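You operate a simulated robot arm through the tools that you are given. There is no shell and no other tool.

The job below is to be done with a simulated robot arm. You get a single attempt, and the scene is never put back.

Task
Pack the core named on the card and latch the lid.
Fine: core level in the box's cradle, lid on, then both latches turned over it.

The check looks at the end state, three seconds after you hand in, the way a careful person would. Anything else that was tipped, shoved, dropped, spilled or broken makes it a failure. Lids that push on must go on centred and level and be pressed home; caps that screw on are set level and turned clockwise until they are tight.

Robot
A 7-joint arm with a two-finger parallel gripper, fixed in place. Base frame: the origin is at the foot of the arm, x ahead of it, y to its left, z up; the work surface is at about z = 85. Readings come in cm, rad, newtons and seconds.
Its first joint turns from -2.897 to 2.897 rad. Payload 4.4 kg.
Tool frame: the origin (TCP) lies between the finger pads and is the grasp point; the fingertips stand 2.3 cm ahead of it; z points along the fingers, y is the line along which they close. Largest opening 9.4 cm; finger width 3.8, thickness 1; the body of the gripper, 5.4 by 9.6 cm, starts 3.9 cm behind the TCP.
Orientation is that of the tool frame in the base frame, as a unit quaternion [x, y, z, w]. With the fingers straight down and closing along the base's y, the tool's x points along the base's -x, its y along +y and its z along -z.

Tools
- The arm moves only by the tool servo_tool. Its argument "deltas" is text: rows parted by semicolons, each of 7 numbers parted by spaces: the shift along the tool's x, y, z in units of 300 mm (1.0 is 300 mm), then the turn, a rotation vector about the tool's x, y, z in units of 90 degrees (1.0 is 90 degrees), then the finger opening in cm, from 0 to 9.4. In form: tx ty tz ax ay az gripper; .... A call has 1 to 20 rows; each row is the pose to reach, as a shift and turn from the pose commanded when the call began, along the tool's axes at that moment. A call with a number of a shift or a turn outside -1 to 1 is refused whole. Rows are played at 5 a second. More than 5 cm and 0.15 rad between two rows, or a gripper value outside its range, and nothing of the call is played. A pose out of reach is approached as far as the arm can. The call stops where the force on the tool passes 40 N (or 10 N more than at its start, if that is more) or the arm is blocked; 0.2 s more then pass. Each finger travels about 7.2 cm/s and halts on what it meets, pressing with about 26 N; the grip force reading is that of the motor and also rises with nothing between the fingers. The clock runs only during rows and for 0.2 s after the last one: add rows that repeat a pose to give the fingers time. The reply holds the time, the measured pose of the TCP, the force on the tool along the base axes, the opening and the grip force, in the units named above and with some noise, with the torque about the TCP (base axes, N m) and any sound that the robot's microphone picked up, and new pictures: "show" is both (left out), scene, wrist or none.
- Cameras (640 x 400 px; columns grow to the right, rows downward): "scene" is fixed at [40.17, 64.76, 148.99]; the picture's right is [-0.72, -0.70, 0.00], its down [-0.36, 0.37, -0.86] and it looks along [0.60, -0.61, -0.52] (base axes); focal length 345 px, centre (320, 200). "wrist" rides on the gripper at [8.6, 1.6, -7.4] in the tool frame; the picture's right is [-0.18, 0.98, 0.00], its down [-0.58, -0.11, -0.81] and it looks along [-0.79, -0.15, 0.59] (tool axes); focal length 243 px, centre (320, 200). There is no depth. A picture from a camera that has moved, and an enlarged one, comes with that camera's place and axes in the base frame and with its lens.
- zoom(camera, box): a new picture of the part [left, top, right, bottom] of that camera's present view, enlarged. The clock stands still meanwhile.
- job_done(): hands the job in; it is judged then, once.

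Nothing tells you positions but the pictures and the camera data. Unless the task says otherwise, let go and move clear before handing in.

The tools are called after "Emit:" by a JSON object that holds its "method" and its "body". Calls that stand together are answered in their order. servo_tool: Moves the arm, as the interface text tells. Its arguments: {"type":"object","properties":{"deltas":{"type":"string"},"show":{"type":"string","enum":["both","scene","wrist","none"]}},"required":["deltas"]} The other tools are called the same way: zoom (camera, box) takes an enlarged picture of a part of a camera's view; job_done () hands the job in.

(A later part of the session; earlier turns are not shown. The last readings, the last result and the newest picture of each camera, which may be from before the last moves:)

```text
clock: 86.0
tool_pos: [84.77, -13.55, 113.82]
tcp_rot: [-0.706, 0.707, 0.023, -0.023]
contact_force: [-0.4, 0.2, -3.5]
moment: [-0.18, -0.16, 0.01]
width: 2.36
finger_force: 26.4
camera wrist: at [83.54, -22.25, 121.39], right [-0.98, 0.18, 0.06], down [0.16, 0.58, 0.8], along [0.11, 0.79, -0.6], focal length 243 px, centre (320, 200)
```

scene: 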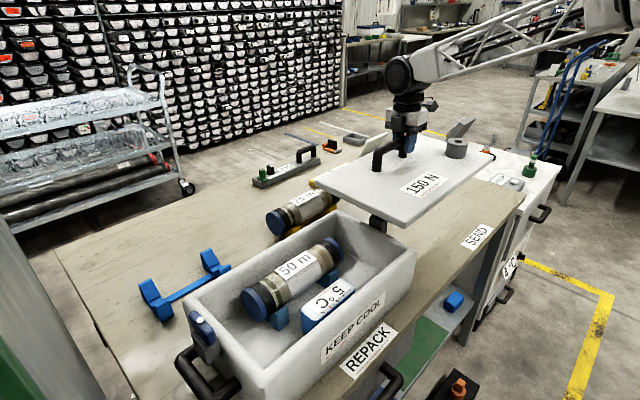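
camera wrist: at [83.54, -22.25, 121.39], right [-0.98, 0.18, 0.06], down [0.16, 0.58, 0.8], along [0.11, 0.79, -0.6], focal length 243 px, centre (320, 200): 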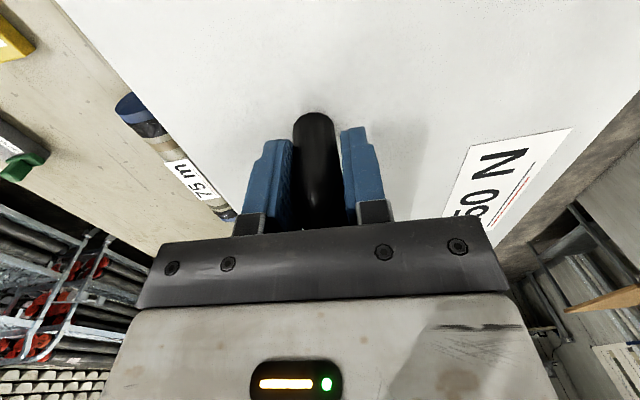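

Emit:
{"method": "servo_tool", "body": {"deltas": "-0.008 0 0 0 0 0 1; -0.025 0 0 0 0 0 1; -0.05 0 0 0 0 0 1; -0.085 0 0 0 0 0 1; -0.13 0 0 0 0 0 1; -0.18 0 0 0 0 0 1; -0.235 0 0 0 0 0 1; -0.295 0 0 0 0 0 1; -0.355 0 0 0 0 0 1; -0.415 0 0 0 0 0 1; -0.475 0 0 0 0 0 1; -0.535 0 0 0 0 0 1; -0.595 0 0 0 0 0 1; -0.655 0 0 0 0 0 1; -0.71 0 0 0 0 0 1; -0.76 0 0 0 0 0 1; -0.805 0 0 0 0 0 1; -0.84 0 0 0 0 0 1; -0.865 0 0 0 0 0 1; -0.88 0 0 0 0 0 1", "show": "none"}}

Emit:
{"method": "servo_tool", "body": {"deltas": "-0.008 0 0 0 0 0 1; -0.025 0 0 0 0 0 1; -0.05 0 0 0 0 0 1; -0.08 0 0 0 0 0 1; -0.115 0 0 0 0 0 1; -0.155 0 0 0 0 0 1; -0.195 0 0 0 0 0 1; -0.23 0 0 0 0 0 1; -0.26 0 0 0 0 0 1; -0.285 0 0 0 0 0 1; -0.305 0 0 0 0 0 1; -0.318 0 0 0 0 0 1; -0.318 0 0 0 0 0 1; -0.318 0 0 0 0 0 1"}}

Emit:
{"method": "zoom", "body": {"camera": "scene", "box": [170, 150, 430, 350]}}

```text
clock: 90.2
tool_pos: [84.84, 12.82, 113.9]
tcp_rot: [0.707, -0.706, -0.023, 0.023]
contact_force: [0.9, -0.1, -4.2]
moment: [-0.17, -0.18, -0.01]
width: 2.38
finger_force: 26.3
```

```text
clock: 93.2
tool_pos: [84.88, 22.28, 114.05]
tcp_rot: [0.707, -0.707, -0.023, 0.023]
contact_force: [-0.8, 0.4, -3.4]
moment: [-0.17, -0.24, -0.02]
width: 2.34
finger_force: 26.3
camera wrist: at [83.59, 13.67, 121.47], right [-0.98, 0.18, 0.06], down [0.16, 0.58, 0.8], along [0.11, 0.79, -0.6], focal length 243 px, centre (320, 200)
```

scene: 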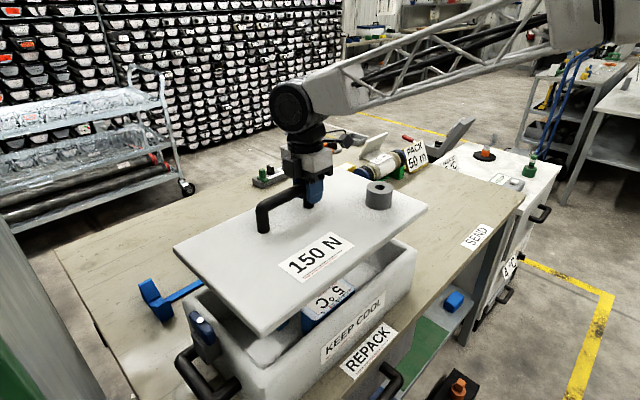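
wrist: 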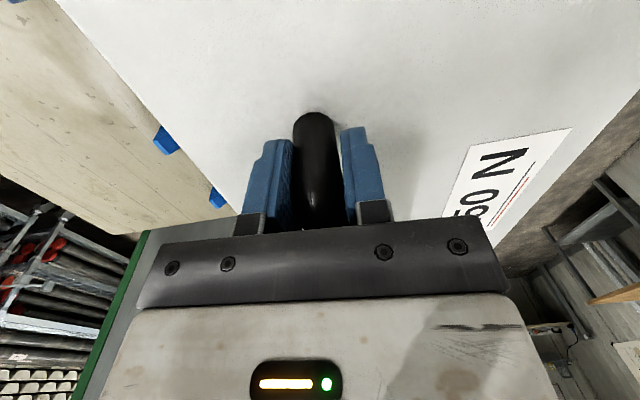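

```text
2.00 times, centred on (300, 250) of scene
camera zoom: at [40.17, 64.76, 148.99], right [-0.72, -0.7, 0.0], down [-0.36, 0.37, -0.86], along [0.6, -0.61, -0.52], focal length 690 px, centre (360, 100)
```

zoom: 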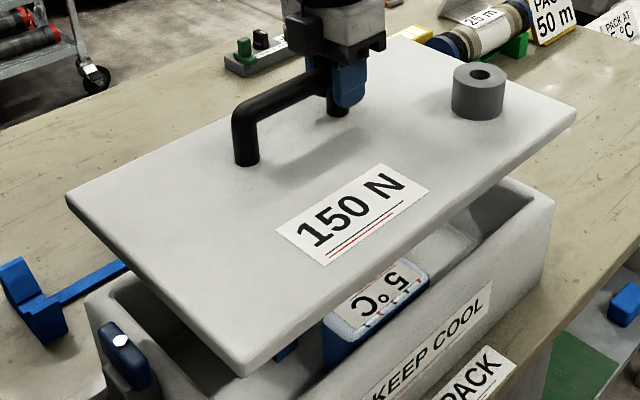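

The lid is over the box. I'm measuring its corners against the rim for centring and level.

Emit:
{"method": "zoom", "body": {"camera": "scene", "box": [160, 230, 208, 265]}}

Emit:
{"method": "zoom", "body": {"camera": "scene", "box": [240, 310, 288, 345]}}

Emit:
{"method": "zoom", "body": {"camera": "scene", "box": [395, 190, 443, 225]}}

Emit:
{"method": "zoom", "body": {"camera": "scene", "box": [320, 150, 368, 185]}}

Emit:
{"method": "zoom", "body": {"camera": "scene", "box": [390, 230, 438, 265]}}

Emit:
{"method": "zoom", "body": {"camera": "scene", "box": [165, 285, 213, 340]}}

```text
11.43 times, centred on (184, 248) of scene
camera zoom: at [40.17, 64.76, 148.99], right [-0.72, -0.7, 0.0], down [-0.36, 0.37, -0.86], along [0.6, -0.61, -0.52], focal length 3945 px, centre (1874, -343)
```

zoom: 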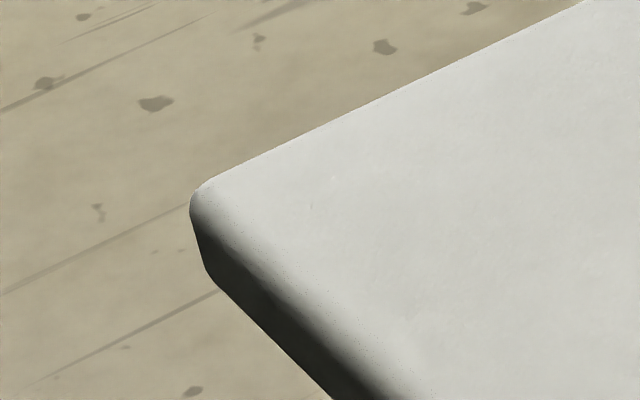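

```text
11.43 times, centred on (264, 328) of scene
camera zoom: at [40.17, 64.76, 148.99], right [-0.72, -0.7, 0.0], down [-0.36, 0.37, -0.86], along [0.6, -0.61, -0.52], focal length 3945 px, centre (960, -1257)
```

zoom: 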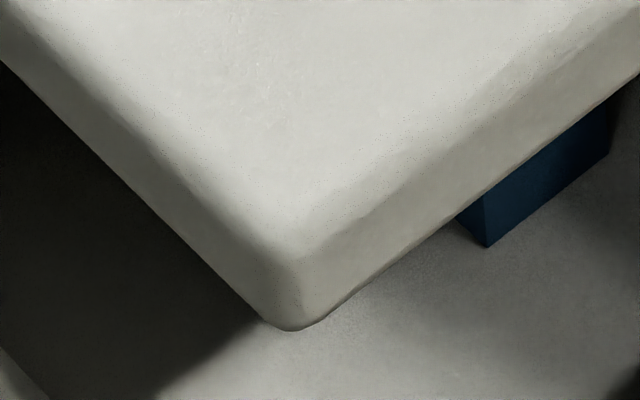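

```text
11.43 times, centred on (419, 208) of scene
camera zoom: at [40.17, 64.76, 148.99], right [-0.72, -0.7, 0.0], down [-0.36, 0.37, -0.86], along [0.6, -0.61, -0.52], focal length 3945 px, centre (-811, 114)
```

zoom: 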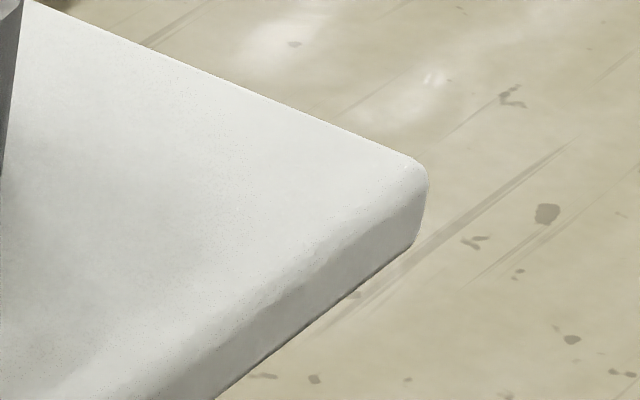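

```text
11.43 times, centred on (344, 168) of scene
camera zoom: at [40.17, 64.76, 148.99], right [-0.72, -0.7, 0.0], down [-0.36, 0.37, -0.86], along [0.6, -0.61, -0.52], focal length 3945 px, centre (46, 571)
```

zoom: 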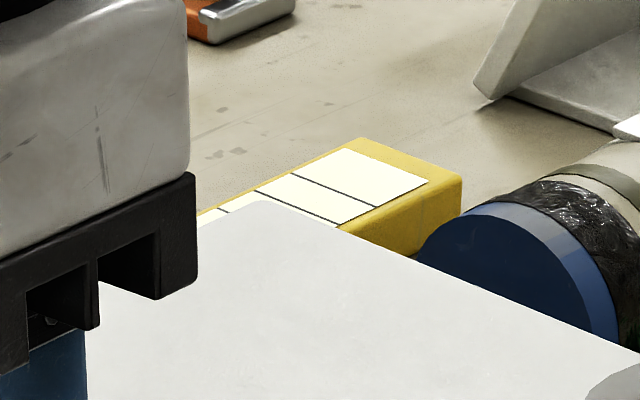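

```text
11.43 times, centred on (414, 248) of scene
camera zoom: at [40.17, 64.76, 148.99], right [-0.72, -0.7, 0.0], down [-0.36, 0.37, -0.86], along [0.6, -0.61, -0.52], focal length 3945 px, centre (-754, -343)
```

zoom: 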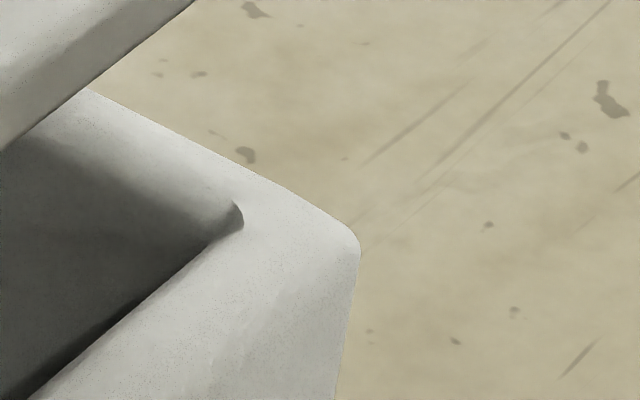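

```text
7.27 times, centred on (189, 312) of scene
camera zoom: at [40.17, 64.76, 148.99], right [-0.72, -0.7, 0.0], down [-0.36, 0.37, -0.86], along [0.6, -0.61, -0.52], focal length 2511 px, centre (1273, -618)
```

zoom: 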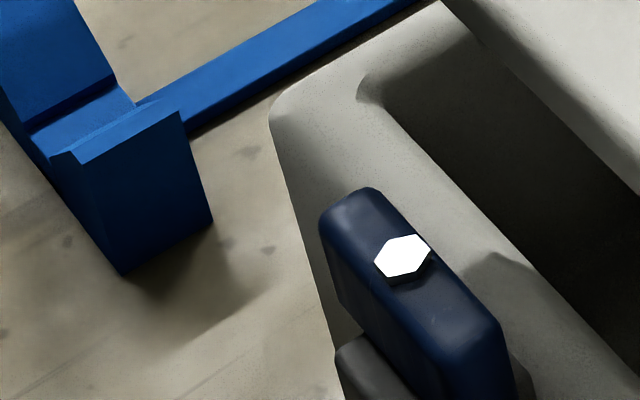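

The lid is level and needs about +0.3 in x and +0.55 in y to centre on the box. I'm applying that and lowering 4 cm to just above the latch bars for another check.

Emit:
{"method": "servo_tool", "body": {"deltas": "-0.004 -0.003 0.012 0 0 0 1; -0.009 -0.006 0.03 0 0 0 1; -0.014 -0.009 0.052 0 0 0 1; -0.0183 -0.012 0.076 0 0 0 1; -0.0183 -0.015 0.098 0 0 0 1; -0.0183 -0.017 0.116 0 0 0 1; -0.0183 -0.0187 0.128 0 0 0 1; -0.0183 -0.0187 0.1324 0 0 0 1; -0.0183 -0.0187 0.1324 0 0 0 1"}}

Emit:
{"method": "zoom", "body": {"camera": "scene", "box": [165, 255, 245, 345]}}

Emit:
{"method": "zoom", "body": {"camera": "scene", "box": [350, 185, 440, 265]}}

Emit:
{"method": "zoom", "body": {"camera": "scene", "box": [225, 320, 295, 400]}}

```text
clock: 95.2
tool_pos: [85.14, 22.87, 109.79]
tcp_rot: [-0.706, 0.707, 0.023, -0.023]
contact_force: [-0.2, 0.8, -4.1]
moment: [-0.16, -0.14, -0.02]
width: 2.38
finger_force: 25.8
camera wrist: at [83.79, 14.23, 117.35], right [-0.98, 0.18, 0.06], down [0.16, 0.58, 0.8], along [0.11, 0.79, -0.6], focal length 243 px, centre (320, 200)
```

scene: 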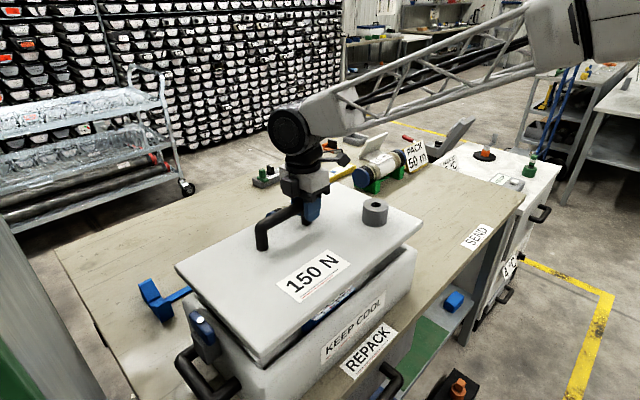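
wrist: 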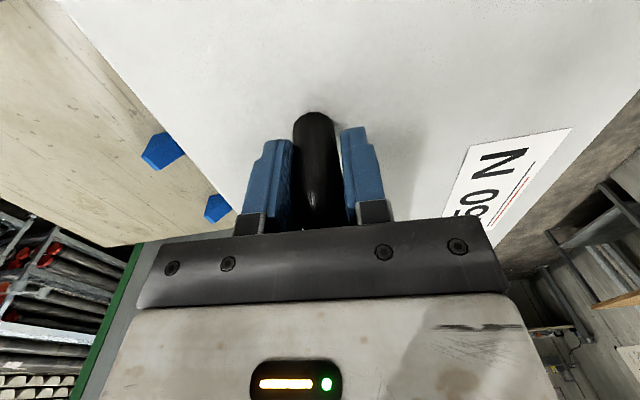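

```text
4.44 times, centred on (205, 300) of scene
camera zoom: at [40.17, 64.76, 148.99], right [-0.72, -0.7, 0.0], down [-0.36, 0.37, -0.86], along [0.6, -0.61, -0.52], focal length 1534 px, centre (831, -244)
```

zoom: 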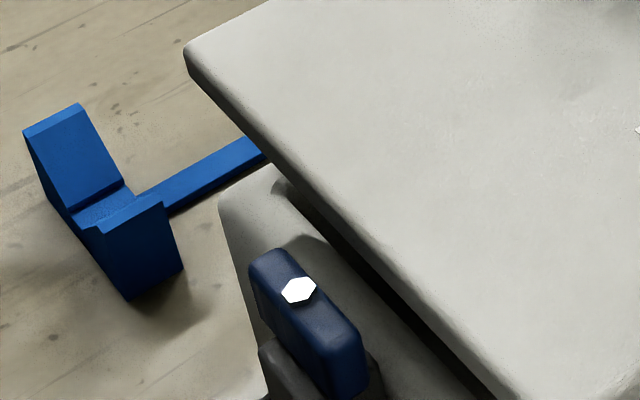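

```text
5.00 times, centred on (395, 225) of scene
camera zoom: at [40.17, 64.76, 148.99], right [-0.72, -0.7, 0.0], down [-0.36, 0.37, -0.86], along [0.6, -0.61, -0.52], focal length 1726 px, centre (-55, 75)
```

zoom: 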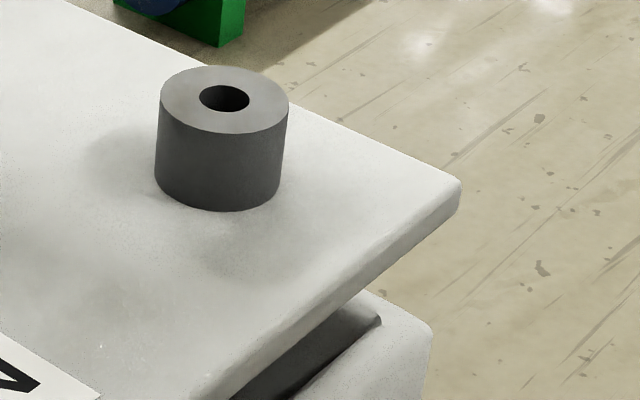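

```text
5.00 times, centred on (260, 360) of scene
camera zoom: at [40.17, 64.76, 148.99], right [-0.72, -0.7, 0.0], down [-0.36, 0.37, -0.86], along [0.6, -0.61, -0.52], focal length 1726 px, centre (620, -600)
```

zoom: 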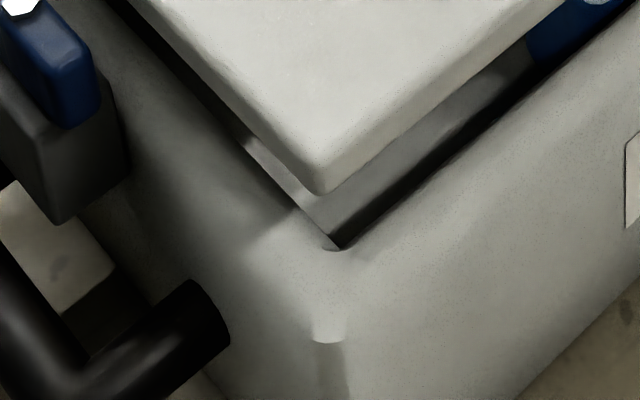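

The lid now spans about x 67.5–93.0 and y 3.9–49.05, against the box's 67.8–93 and 3.7–49.4, so it's centred within a couple of mm. I'm lowering to about 1 cm above the rim.

Emit:
{"method": "servo_tool", "body": {"deltas": "-0.001 -0.0007 0.01 0 0 0 1; -0.002 -0.0018 0.028 0 0 0 1; -0.0033 -0.0033 0.05 0 0 0 1; -0.0033 -0.0048 0.073 0 0 0 1; -0.0033 -0.0063 0.096 0 0 0 1; -0.0033 -0.0078 0.119 0 0 0 1; -0.0033 -0.0093 0.142 0 0 0 1; -0.0033 -0.0106 0.163 0 0 0 1; -0.0033 -0.0117 0.18 0 0 0 1; -0.0033 -0.0125 0.1913 0 0 0 1; -0.0033 -0.0125 0.1913 0 0 0 1"}}

Emit:
{"method": "zoom", "body": {"camera": "scene", "box": [165, 265, 245, 355]}}

Emit:
{"method": "zoom", "body": {"camera": "scene", "box": [350, 185, 440, 265]}}

Emit:
{"method": "zoom", "body": {"camera": "scene", "box": [225, 330, 295, 400]}}

```text
clock: 97.6
tool_pos: [85.06, 22.92, 104.26]
tcp_rot: [0.707, -0.707, -0.023, 0.023]
contact_force: [0.5, -0.1, -4.2]
moment: [-0.15, -0.21, 0.02]
width: 2.37
finger_force: 25.6
camera wrist: at [83.87, 14.31, 111.67], right [-0.98, 0.18, 0.06], down [0.16, 0.58, 0.8], along [0.11, 0.79, -0.6], focal length 243 px, centre (320, 200)
```

scene: 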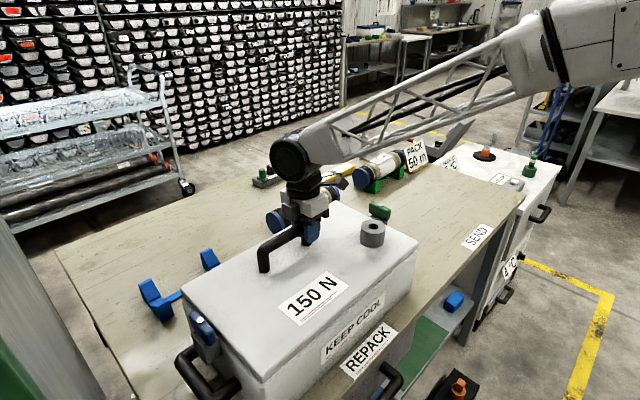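
wrist: 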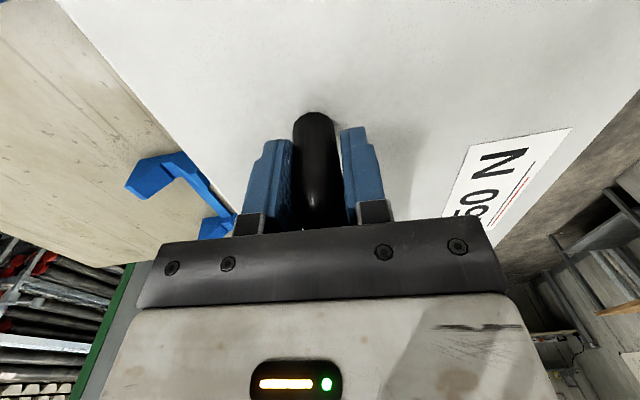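

```text
4.44 times, centred on (205, 310) of scene
camera zoom: at [40.17, 64.76, 148.99], right [-0.72, -0.7, 0.0], down [-0.36, 0.37, -0.86], along [0.6, -0.61, -0.52], focal length 1534 px, centre (831, -289)
```

zoom: 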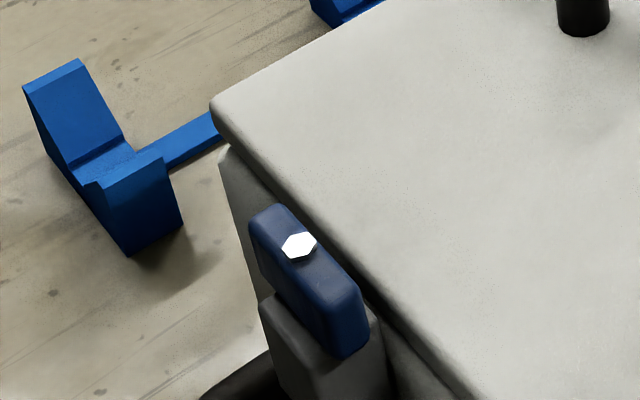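

```text
5.00 times, centred on (395, 225) of scene
camera zoom: at [40.17, 64.76, 148.99], right [-0.72, -0.7, 0.0], down [-0.36, 0.37, -0.86], along [0.6, -0.61, -0.52], focal length 1726 px, centre (-55, 75)
```

zoom: 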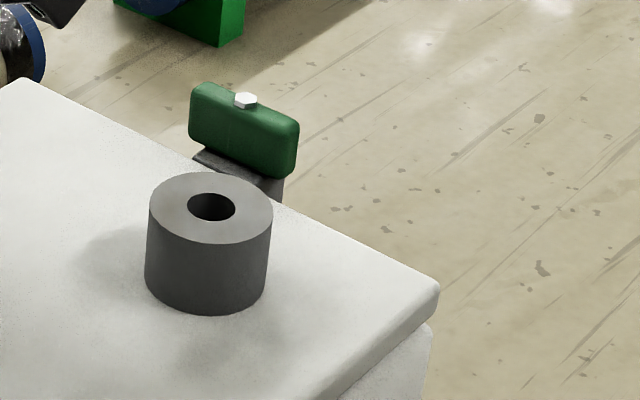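

```text
5.71 times, centred on (260, 365) of scene
camera zoom: at [40.17, 64.76, 148.99], right [-0.72, -0.7, 0.0], down [-0.36, 0.37, -0.86], along [0.6, -0.61, -0.52], focal length 1973 px, centre (663, -743)
```

zoom: 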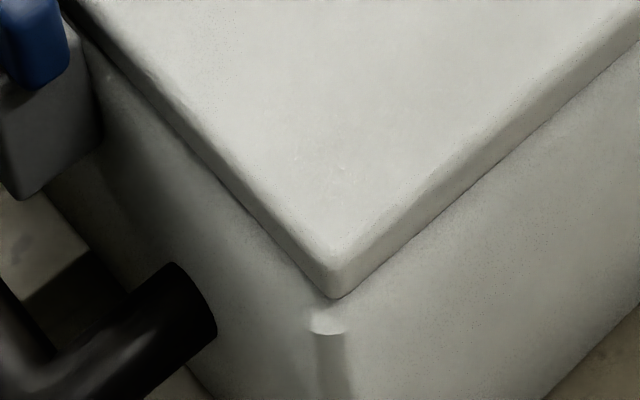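

Aligned with the rim at all visible corners. I'm lowering the last ~1.2 cm slowly until it touches.

Emit:
{"method": "servo_tool", "body": {"deltas": "0 -0.0003 0.005 0 0 0 1; 0 -0.0007 0.011 0 0 0 1; 0 -0.0012 0.018 0 0 0 1; 0 -0.0016 0.025 0 0 0 1; 0 -0.002 0.031 0 0 0 1; 0 -0.0023 0.036 0 0 0 1; 0 -0.0023 0.036 0 0 0 1", "show": "none"}}

```text
clock: 99.2
tool_pos: [85.15, 22.9, 103.19]
tcp_rot: [0.707, -0.707, -0.023, 0.022]
contact_force: [1.1, 1.2, 22.6]
moment: [0.12, -0.3, 0.12]
width: 2.35
finger_force: 26.1
```

Contact: +22 N upward, so the lid rests on something at about the expected height. I'm checking visually that it sits on the rim all round.

Emit:
{"method": "zoom", "body": {"camera": "scene", "box": [165, 265, 245, 355]}}

Emit:
{"method": "zoom", "body": {"camera": "scene", "box": [350, 185, 440, 265]}}

Emit:
{"method": "zoom", "body": {"camera": "scene", "box": [225, 330, 295, 400]}}

Emit:
{"method": "zoom", "body": {"camera": "scene", "box": [260, 230, 430, 390]}}

```text
4.44 times, centred on (205, 310) of scene
camera zoom: at [40.17, 64.76, 148.99], right [-0.72, -0.7, 0.0], down [-0.36, 0.37, -0.86], along [0.6, -0.61, -0.52], focal length 1534 px, centre (831, -289)
```

zoom: 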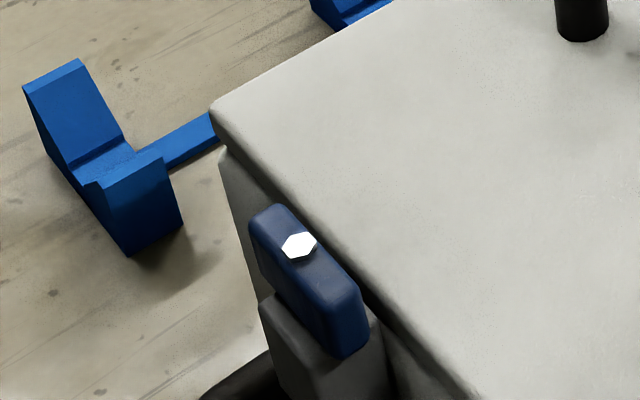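

```text
5.00 times, centred on (395, 225) of scene
camera zoom: at [40.17, 64.76, 148.99], right [-0.72, -0.7, 0.0], down [-0.36, 0.37, -0.86], along [0.6, -0.61, -0.52], focal length 1726 px, centre (-55, 75)
```

zoom: 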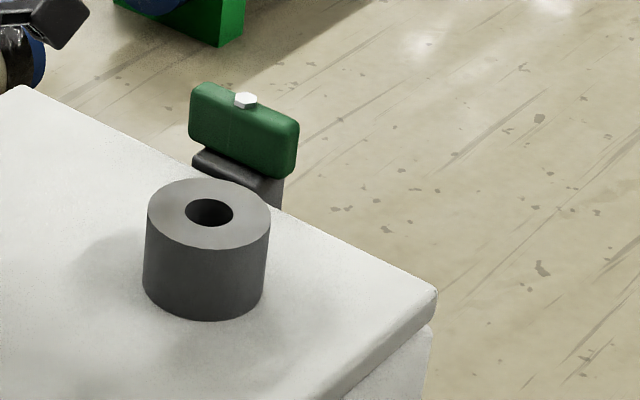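

```text
5.71 times, centred on (260, 365) of scene
camera zoom: at [40.17, 64.76, 148.99], right [-0.72, -0.7, 0.0], down [-0.36, 0.37, -0.86], along [0.6, -0.61, -0.52], focal length 1973 px, centre (663, -743)
```

zoom: 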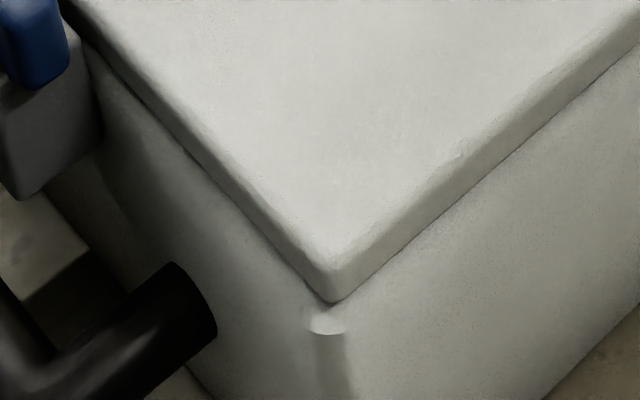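

```text
2.50 times, centred on (345, 310) of scene
camera zoom: at [40.17, 64.76, 148.99], right [-0.72, -0.7, 0.0], down [-0.36, 0.37, -0.86], along [0.6, -0.61, -0.52], focal length 863 px, centre (258, -75)
```

zoom: 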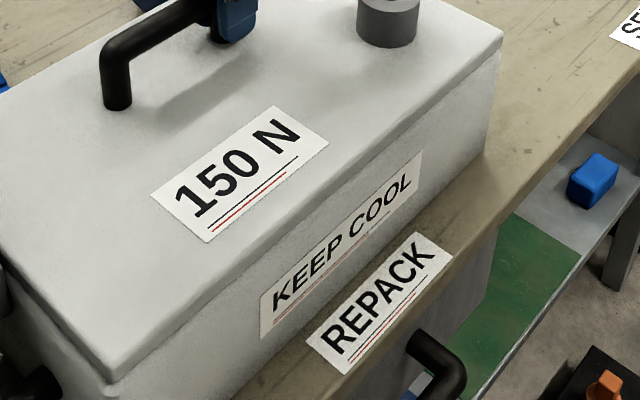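

The lid has settled onto the rim all round, and the tool slid slightly down the leg while pressing with 22 N. I'll relieve the push, open, and back off upward.

Emit:
{"method": "servo_tool", "body": {"deltas": "0 0 -0.004 0 0 0 1; 0 0 -0.004 0 0 0 3; 0 0 -0.004 0 0 0 5; 0 0 -0.004 0 0 0 6.5; 0 0 -0.015 0 0 0 6.5; 0 0 -0.04 0 0 0 6.5; 0 0 -0.08 0 0 0 6.5; 0 0 -0.13 0 0 0 6.5; 0 0 -0.19 0 0 0 6.5; 0 0 -0.26 0 0 0 6.5; 0 0 -0.33 0 0 0 6.5; 0 0 -0.4 0 0 0 6.5; 0 0 -0.47 0 0 0 6.5; 0 0 -0.52 0 0 0 6.5; 0 0 -0.55 0 0 0 6.5"}}

Emit:
{"method": "zoom", "body": {"camera": "scene", "box": [165, 190, 445, 400]}}

```text
clock: 102.4
tool_pos: [86.3, 22.87, 119.59]
tcp_rot: [-0.707, 0.707, 0.023, -0.022]
contact_force: [1.1, 0.1, -0.5]
moment: [0.02, 0.02, 0.02]
width: 6.51
finger_force: 0.0
camera wrist: at [85.03, 14.3, 127.04], right [-0.98, 0.18, 0.06], down [0.16, 0.58, 0.8], along [0.11, 0.79, -0.6], focal length 243 px, centre (320, 200)
```

scene: 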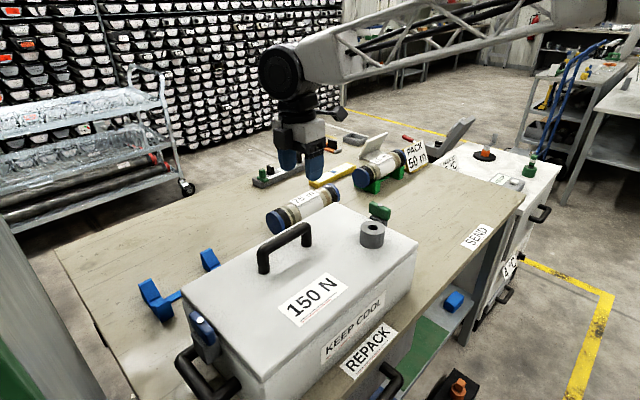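
wrist: 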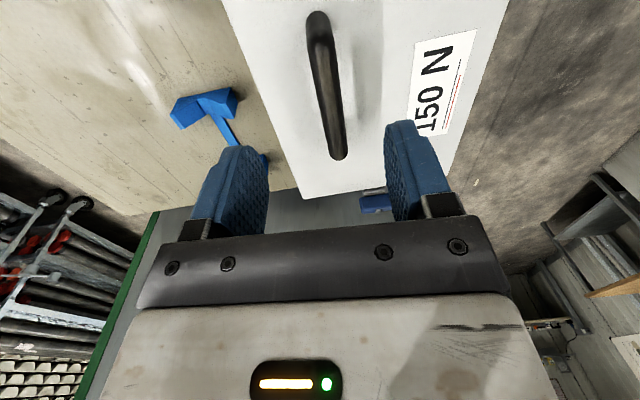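

```text
1.90 times, centred on (305, 295) of scene
camera zoom: at [40.17, 64.76, 148.99], right [-0.72, -0.7, 0.0], down [-0.36, 0.37, -0.86], along [0.6, -0.61, -0.52], focal length 658 px, centre (349, 19)
```

zoom: 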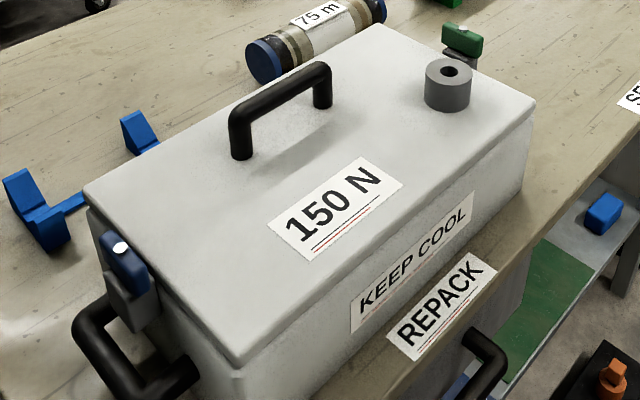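

The lid is on and I've let go. I'm inspecting seating at each end and along the near side.

Emit:
{"method": "zoom", "body": {"camera": "scene", "box": [170, 270, 280, 400]}}

Emit:
{"method": "zoom", "body": {"camera": "scene", "box": [330, 190, 430, 280]}}

Emit:
{"method": "zoom", "body": {"camera": "scene", "box": [360, 195, 400, 230]}}

Emit:
{"method": "zoom", "body": {"camera": "scene", "box": [175, 295, 235, 355]}}

Emit:
{"method": "zoom", "body": {"camera": "wrist", "box": [300, 0, 520, 220]}}

```text
3.08 times, centred on (225, 335) of scene
camera zoom: at [40.17, 64.76, 148.99], right [-0.72, -0.7, 0.0], down [-0.36, 0.37, -0.86], along [0.6, -0.61, -0.52], focal length 1062 px, centre (612, -215)
```

zoom: 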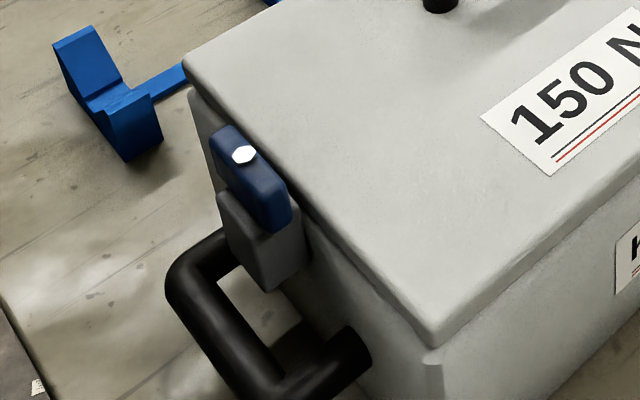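

```text
4.44 times, centred on (380, 235) of scene
camera zoom: at [40.17, 64.76, 148.99], right [-0.72, -0.7, 0.0], down [-0.36, 0.37, -0.86], along [0.6, -0.61, -0.52], focal length 1534 px, centre (53, 44)
```

zoom: 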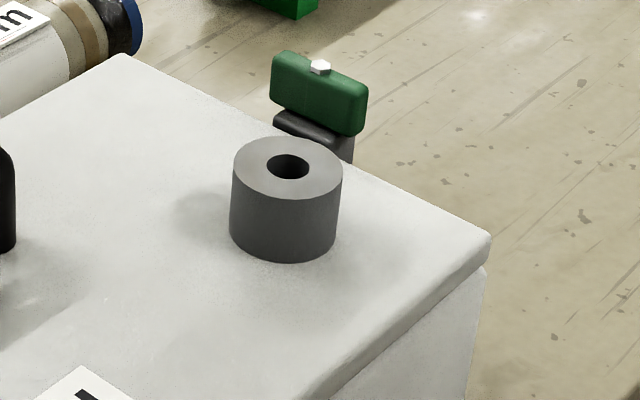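

```text
11.43 times, centred on (380, 212) of scene
camera zoom: at [40.17, 64.76, 148.99], right [-0.72, -0.7, 0.0], down [-0.36, 0.37, -0.86], along [0.6, -0.61, -0.52], focal length 3945 px, centre (-366, 57)
```

zoom: 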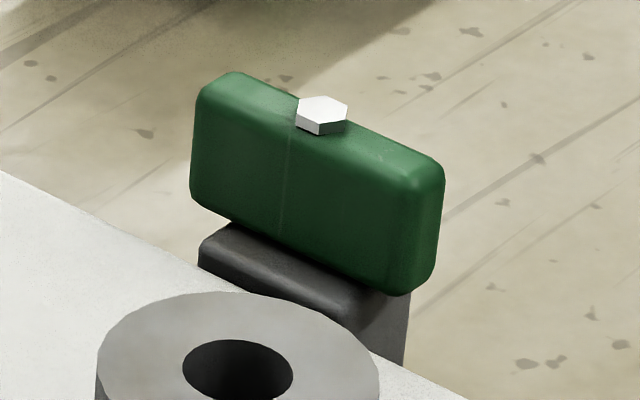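

```text
6.67 times, centred on (205, 325) of scene
camera zoom: at [40.17, 64.76, 148.99], right [-0.72, -0.7, 0.0], down [-0.36, 0.37, -0.86], along [0.6, -0.61, -0.52], focal length 2302 px, centre (1087, -633)
```

zoom: 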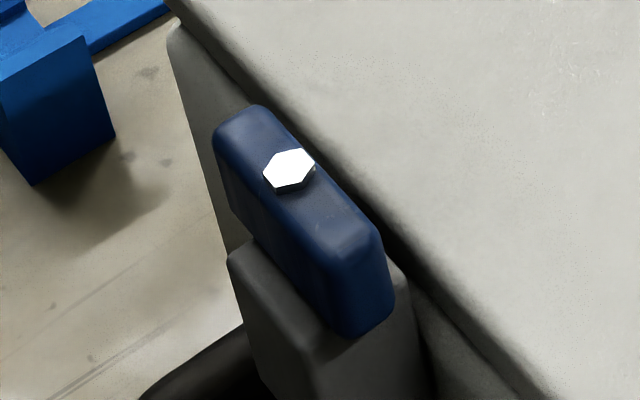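

```text
1.82 times, centred on (410, 110) of wrist
camera zoom: at [85.03, 14.3, 127.04], right [-0.98, 0.18, 0.06], down [0.16, 0.58, 0.8], along [0.11, 0.79, -0.6], focal length 441 px, centre (156, 364)
```

zoom: 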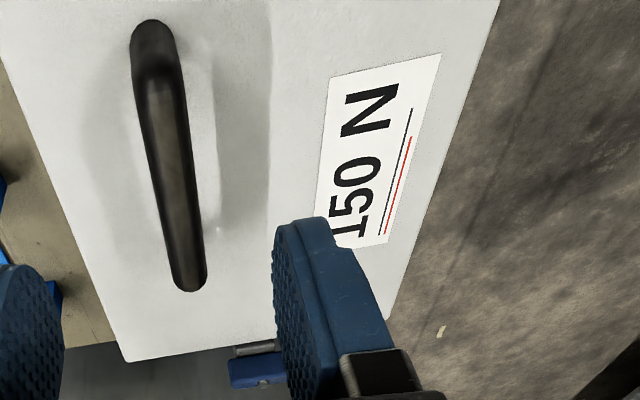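

Emit:
{"method": "zoom", "body": {"camera": "scene", "box": [250, 330, 320, 390]}}

Emit:
{"method": "zoom", "body": {"camera": "scene", "box": [310, 280, 380, 340]}}

Emit:
{"method": "zoom", "body": {"camera": "scene", "box": [365, 235, 425, 290]}}

Emit:
{"method": "zoom", "body": {"camera": "scene", "box": [175, 280, 215, 315]}}

```text
6.67 times, centred on (285, 360) of scene
camera zoom: at [40.17, 64.76, 148.99], right [-0.72, -0.7, 0.0], down [-0.36, 0.37, -0.86], along [0.6, -0.61, -0.52], focal length 2302 px, centre (553, -867)
```

zoom: 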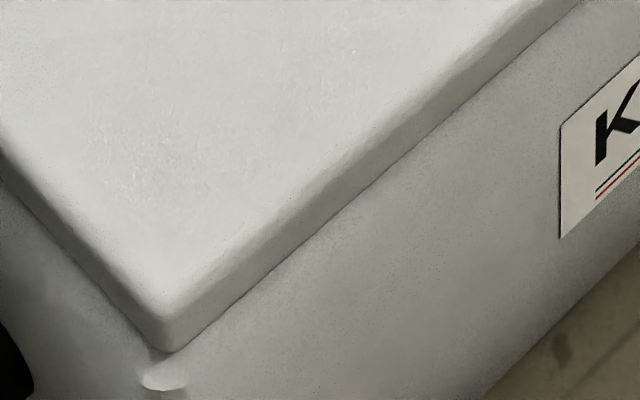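

```text
6.67 times, centred on (345, 310) of scene
camera zoom: at [40.17, 64.76, 148.99], right [-0.72, -0.7, 0.0], down [-0.36, 0.37, -0.86], along [0.6, -0.61, -0.52], focal length 2302 px, centre (153, -533)
```

zoom: 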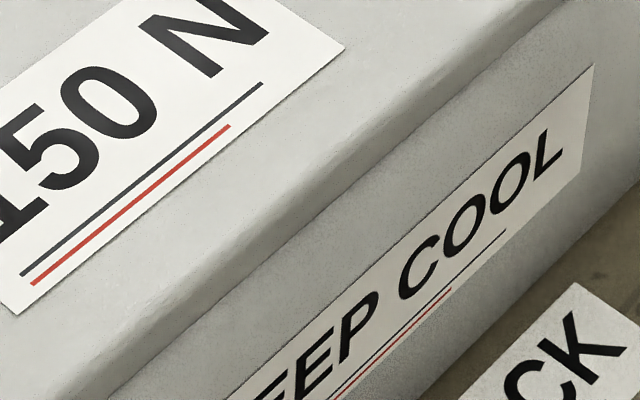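

```text
7.27 times, centred on (395, 262) of scene
camera zoom: at [40.17, 64.76, 148.99], right [-0.72, -0.7, 0.0], down [-0.36, 0.37, -0.86], along [0.6, -0.61, -0.52], focal length 2511 px, centre (-226, -254)
```

zoom: 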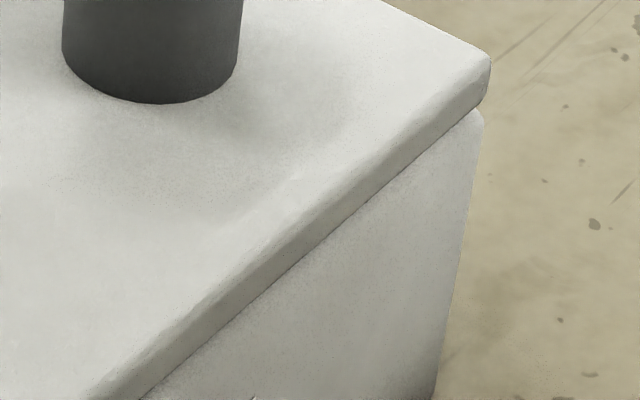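

```text
11.43 times, centred on (195, 298) of scene
camera zoom: at [40.17, 64.76, 148.99], right [-0.72, -0.7, 0.0], down [-0.36, 0.37, -0.86], along [0.6, -0.61, -0.52], focal length 3945 px, centre (1749, -914)
```

zoom: 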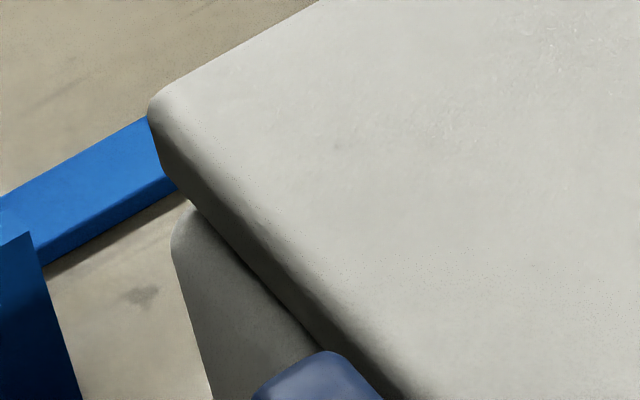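

The seam is tight along the near side and the lid is centred and level. Each latch bar is symmetric about its bolt, about 6 cm long, with its underside just above the lid. I'll straighten the tool and move over the green latch at (80, 2.5) with the fingers closing across the bar.

Emit:
{"method": "servo_tool", "body": {"deltas": "0 0 0 0.01 0 0 6.5; 0 0 -0.02 0.025 0 0 6.5; 0 0 -0.03 0.0415 0 0 6.5; 0 0 -0.03 0.0415 0 0 6.5", "show": "none"}}

Emit:
{"method": "servo_tool", "body": {"deltas": "0.03 0.01 0.007 0 0 0.05 6.5; 0.08 0.025 0.02 0 0 0.12 6.5; 0.13 0.04 0.032 0 0 0.19 6.5; 0.18 0.055 0.044 0 0 0.265 6.5; 0.23 0.07 0.056 0 0 0.34 6.5; 0.28 0.087 0.069 0 0 0.415 6.5; 0.33 0.102 0.081 0 0 0.49 6.5; 0.38 0.117 0.093 0 0 0.565 6.5; 0.43 0.133 0.105 0 0 0.64 6.5; 0.48 0.148 0.118 0 0 0.715 6.5; 0.53 0.164 0.13 0 0 0.79 6.5; 0.58 0.179 0.142 0 0 0.865 6.5; 0.63 0.195 0.154 0 0 0.935 6.5; 0.68 0.21 0.1667 0 0 1 6.5; 0.68 0.21 0.1667 0 0 1 6.5"}}

Emit:
{"method": "zoom", "body": {"camera": "wrist", "box": [200, 0, 450, 220]}}

```text
clock: 103.4
tool_pos: [86.19, 22.84, 120.45]
tcp_rot: [0.707, -0.707, 0.0, -0.001]
contact_force: [0.4, 0.5, 0.0]
moment: [0.01, 0.01, 0.03]
width: 6.5
finger_force: 0.0
```

```text
clock: 106.6
tool_pos: [80.07, 2.49, 115.44]
tcp_rot: [0.001, 1.0, 0.0, 0.001]
contact_force: [0.1, -0.1, -0.6]
moment: [0.02, 0.03, 0.0]
width: 6.48
finger_force: 0.1
camera wrist: at [71.26, 4.16, 122.78], right [0.19, 0.98, 0.0], down [0.58, -0.11, 0.81], along [0.79, -0.15, -0.59], focal length 243 px, centre (320, 200)
```

scene: 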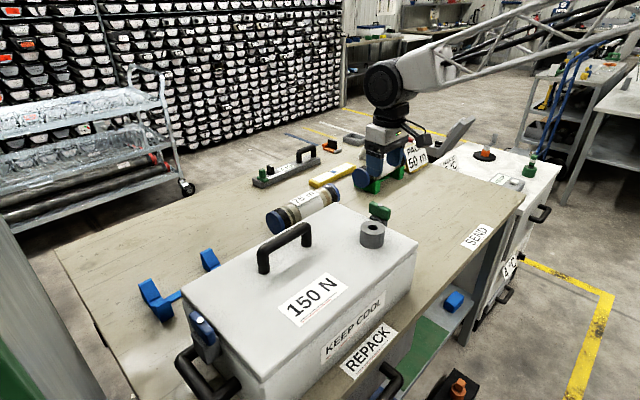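
wrist: 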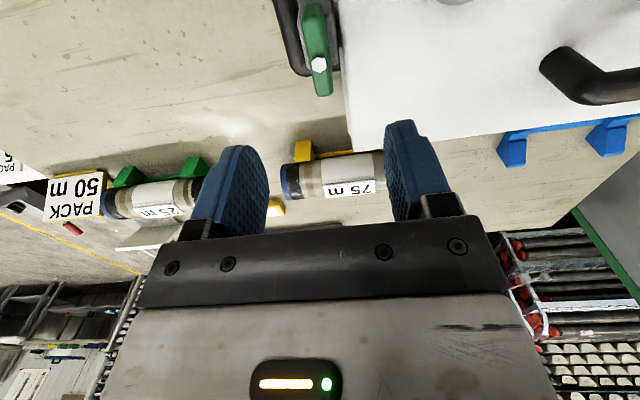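

```text
1.82 times, centred on (325, 110) of wrist
camera zoom: at [71.26, 4.16, 122.78], right [0.19, 0.98, 0.0], down [0.58, -0.11, 0.81], along [0.79, -0.15, -0.59], focal length 441 px, centre (311, 364)
```

zoom: 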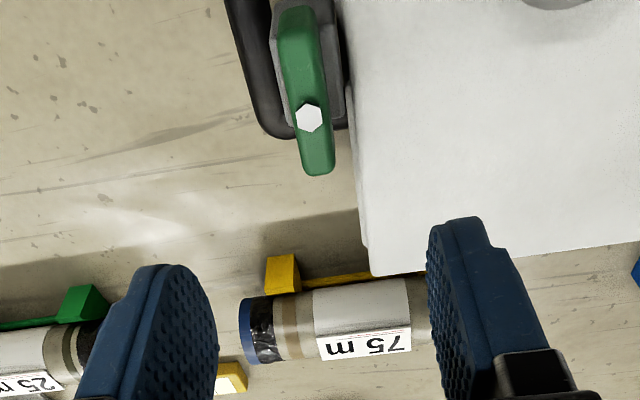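

The wrist view puts the green bolt at about (79.7, 2.5), with the bar 1.9 cm wide and pointing along x. I'm descending so the pads overlap the bar while staying above the lid.

Emit:
{"method": "servo_tool", "body": {"deltas": "0.01 0 0.03 0 0 0 6.5; 0.01 0 0.08 0 0 0 6.5; 0.01 0 0.14 0 0 0 6.5; 0.01 0 0.2 0 0 0 6.5; 0.01 0 0.255 0 0 0 6.5; 0.01 0 0.3 0 0 0 6.5; 0.01 0 0.335 0 0 0 6.5; 0.01 0 0.36 0 0 0 6.5; 0.01 0 0.376 0 0 0 6.5; 0.01 0 0.3833 0 0 0 6.5; 0.01 0 0.3833 0 0 0 6.5"}}

Emit:
{"method": "zoom", "body": {"camera": "scene", "box": [340, 170, 420, 235]}}

Emit:
{"method": "zoom", "body": {"camera": "wrist", "box": [200, 40, 450, 240]}}

```text
clock: 109.0
tool_pos: [79.75, 2.5, 103.96]
tcp_rot: [0.0, 1.0, 0.0, 0.001]
contact_force: [-0.4, -0.6, -1.0]
moment: [0.01, -0.04, -0.01]
width: 6.52
finger_force: 0.2
camera wrist: at [70.94, 4.15, 111.32], right [0.18, 0.98, 0.0], down [0.58, -0.11, 0.81], along [0.79, -0.15, -0.59], focal length 243 px, centre (320, 200)
```

scene: 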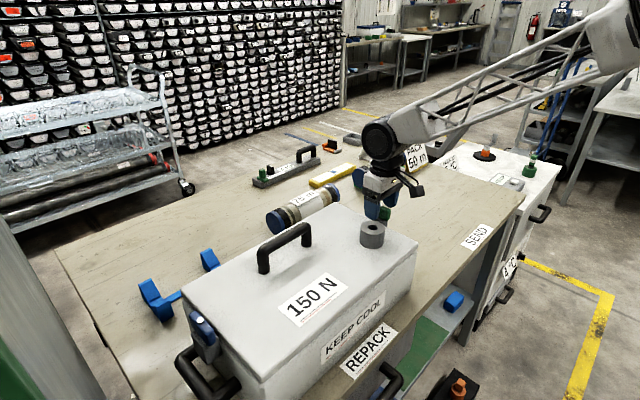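
wrist: 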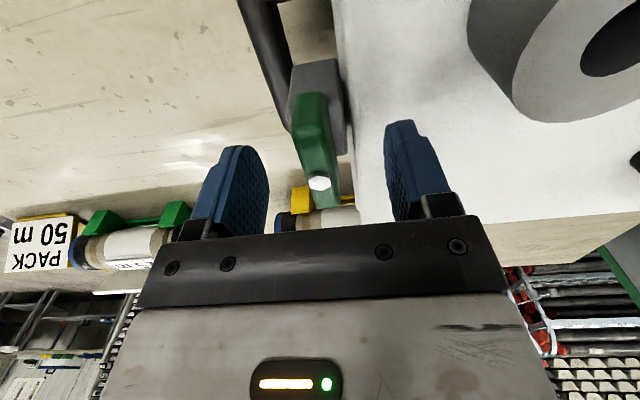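

```text
6.15 times, centred on (380, 202) of scene
camera zoom: at [40.17, 64.76, 148.99], right [-0.72, -0.7, 0.0], down [-0.36, 0.37, -0.86], along [0.6, -0.61, -0.52], focal length 2124 px, centre (-49, 185)
```

zoom: 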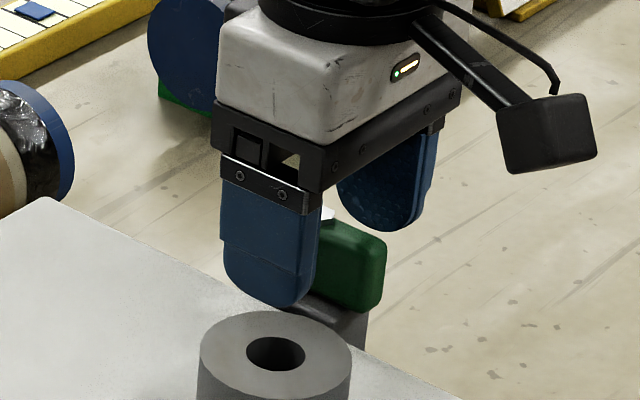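

```text
2.00 times, centred on (325, 140) of wrist
camera zoom: at [70.94, 4.15, 111.32], right [0.18, 0.98, 0.0], down [0.58, -0.11, 0.81], along [0.79, -0.15, -0.59], focal length 485 px, centre (310, 320)
```

zoom: 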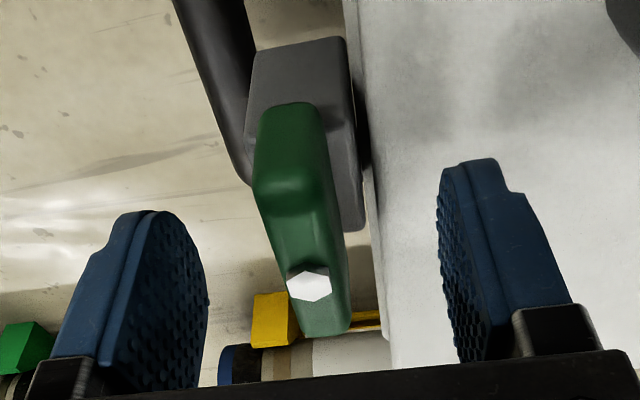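

The bar is between the fingers. I'm closing on it.

Emit:
{"method": "servo_tool", "body": {"deltas": "0 0 0 0 0 0 5; 0 0 0 0 0 0 3.6; 0 0 0 0 0 0 2.6; 0 0 0 0 0 0 1.6; 0 0 0 0 0 0 1; 0 0 0 0 0 0 1"}}

Emit:
{"method": "zoom", "body": {"camera": "scene", "box": [340, 170, 420, 235]}}

Emit:
{"method": "zoom", "body": {"camera": "wrist", "box": [200, 40, 450, 240]}}

```text
clock: 110.4
tool_pos: [79.7, 2.42, 104.01]
tcp_rot: [0.001, 1.0, 0.0, 0.001]
contact_force: [-0.2, -17.5, 0.4]
moment: [-0.23, 0.2, -0.02]
width: 1.59
finger_force: 26.2
camera wrist: at [70.94, 4.1, 111.33], right [0.18, 0.98, 0.0], down [0.58, -0.11, 0.81], along [0.79, -0.15, -0.59], focal length 243 px, centre (320, 200)
```

scene: 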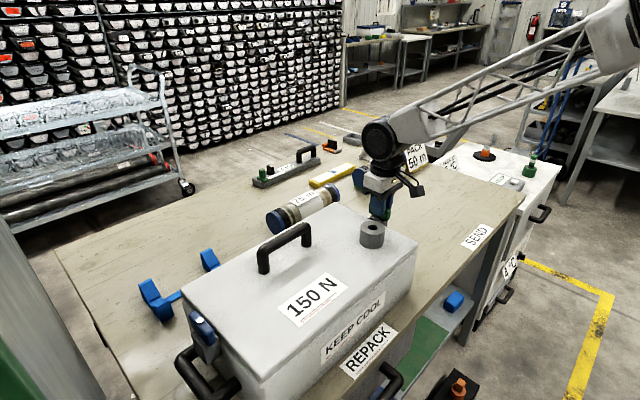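
wrist: 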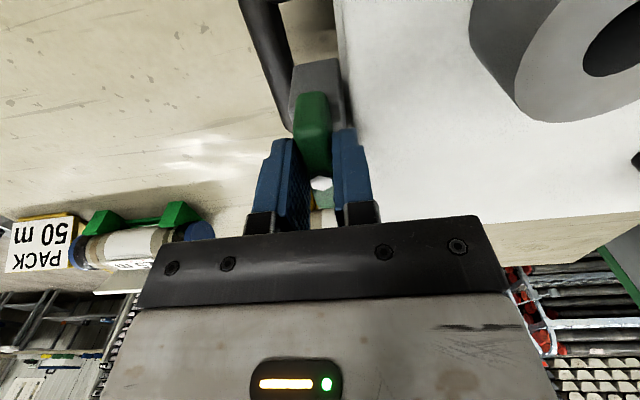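

```text
6.15 times, centred on (380, 202) of scene
camera zoom: at [40.17, 64.76, 148.99], right [-0.72, -0.7, 0.0], down [-0.36, 0.37, -0.86], along [0.6, -0.61, -0.52], focal length 2124 px, centre (-49, 185)
```

zoom: 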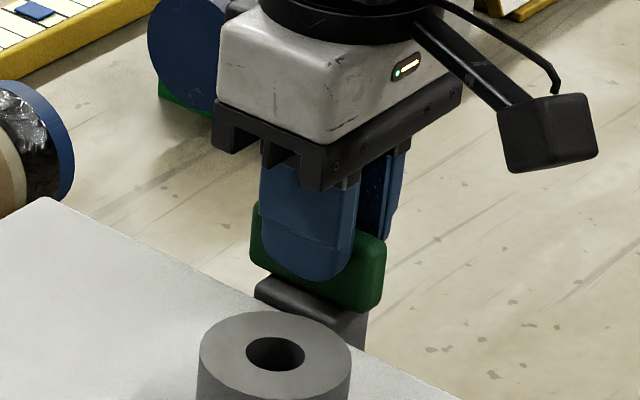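

```text
2.00 times, centred on (325, 140) of wrist
camera zoom: at [70.94, 4.1, 111.33], right [0.18, 0.98, 0.0], down [0.58, -0.11, 0.81], along [0.79, -0.15, -0.59], focal length 485 px, centre (310, 320)
```

zoom: 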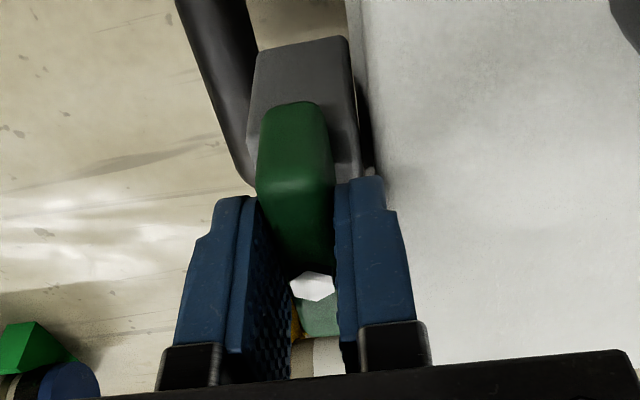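

Gripped (width 1.59), with a 17 N offset in y. I'll trim y by −0.1 cm and start a small 12° counter-clockwise turn, watching torque and force.

Emit:
{"method": "servo_tool", "body": {"deltas": "0 -0.0033 0 0 0 0 1; 0 -0.0033 0 0 0 -0.04 1; 0 -0.0033 0 0 0 -0.09 1; 0 -0.0033 0 0 0 -0.13 1; 0 -0.0033 0 0 0 -0.13 1"}}

Emit:
{"method": "zoom", "body": {"camera": "wrist", "box": [200, 40, 450, 240]}}

```text
clock: 111.6
tool_pos: [79.64, 2.38, 104.07]
tcp_rot: [-0.102, 0.995, 0.001, 0.0]
contact_force: [5.6, -9.7, -0.2]
moment: [-0.13, 0.23, -0.03]
width: 1.58
finger_force: 25.9
camera wrist: at [70.78, 2.24, 111.32], right [-0.02, 1.0, 0.0], down [0.59, 0.01, 0.81], along [0.81, 0.02, -0.59], focal length 243 px, centre (320, 200)
```

scene: 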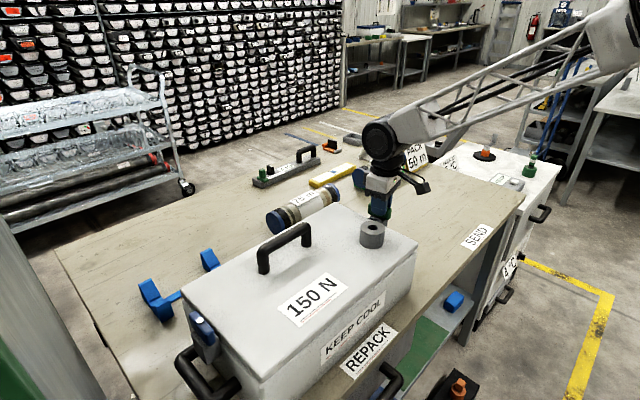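
wrist: 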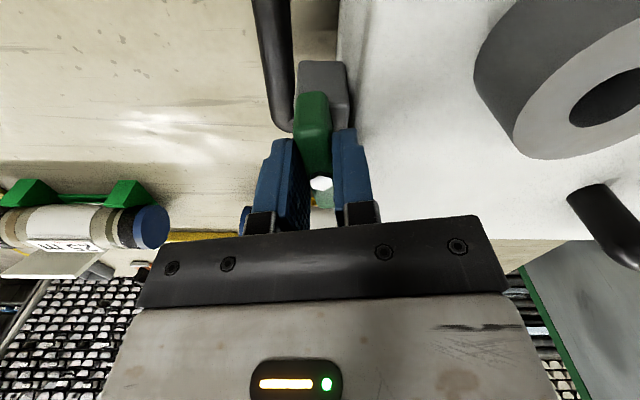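

```text
2.00 times, centred on (325, 140) of wrist
camera zoom: at [70.78, 2.24, 111.32], right [-0.02, 1.0, 0.0], down [0.59, 0.01, 0.81], along [0.81, 0.02, -0.59], focal length 485 px, centre (310, 320)
```

zoom: 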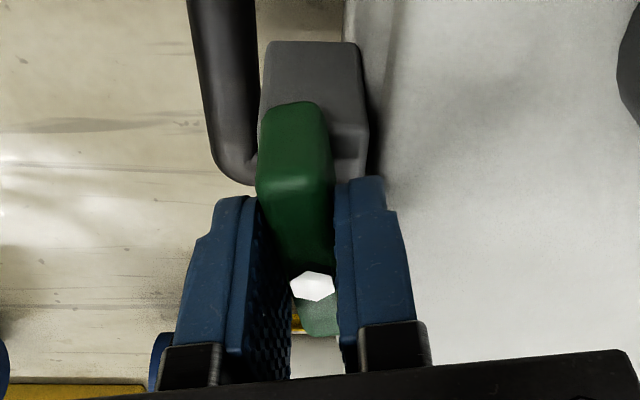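

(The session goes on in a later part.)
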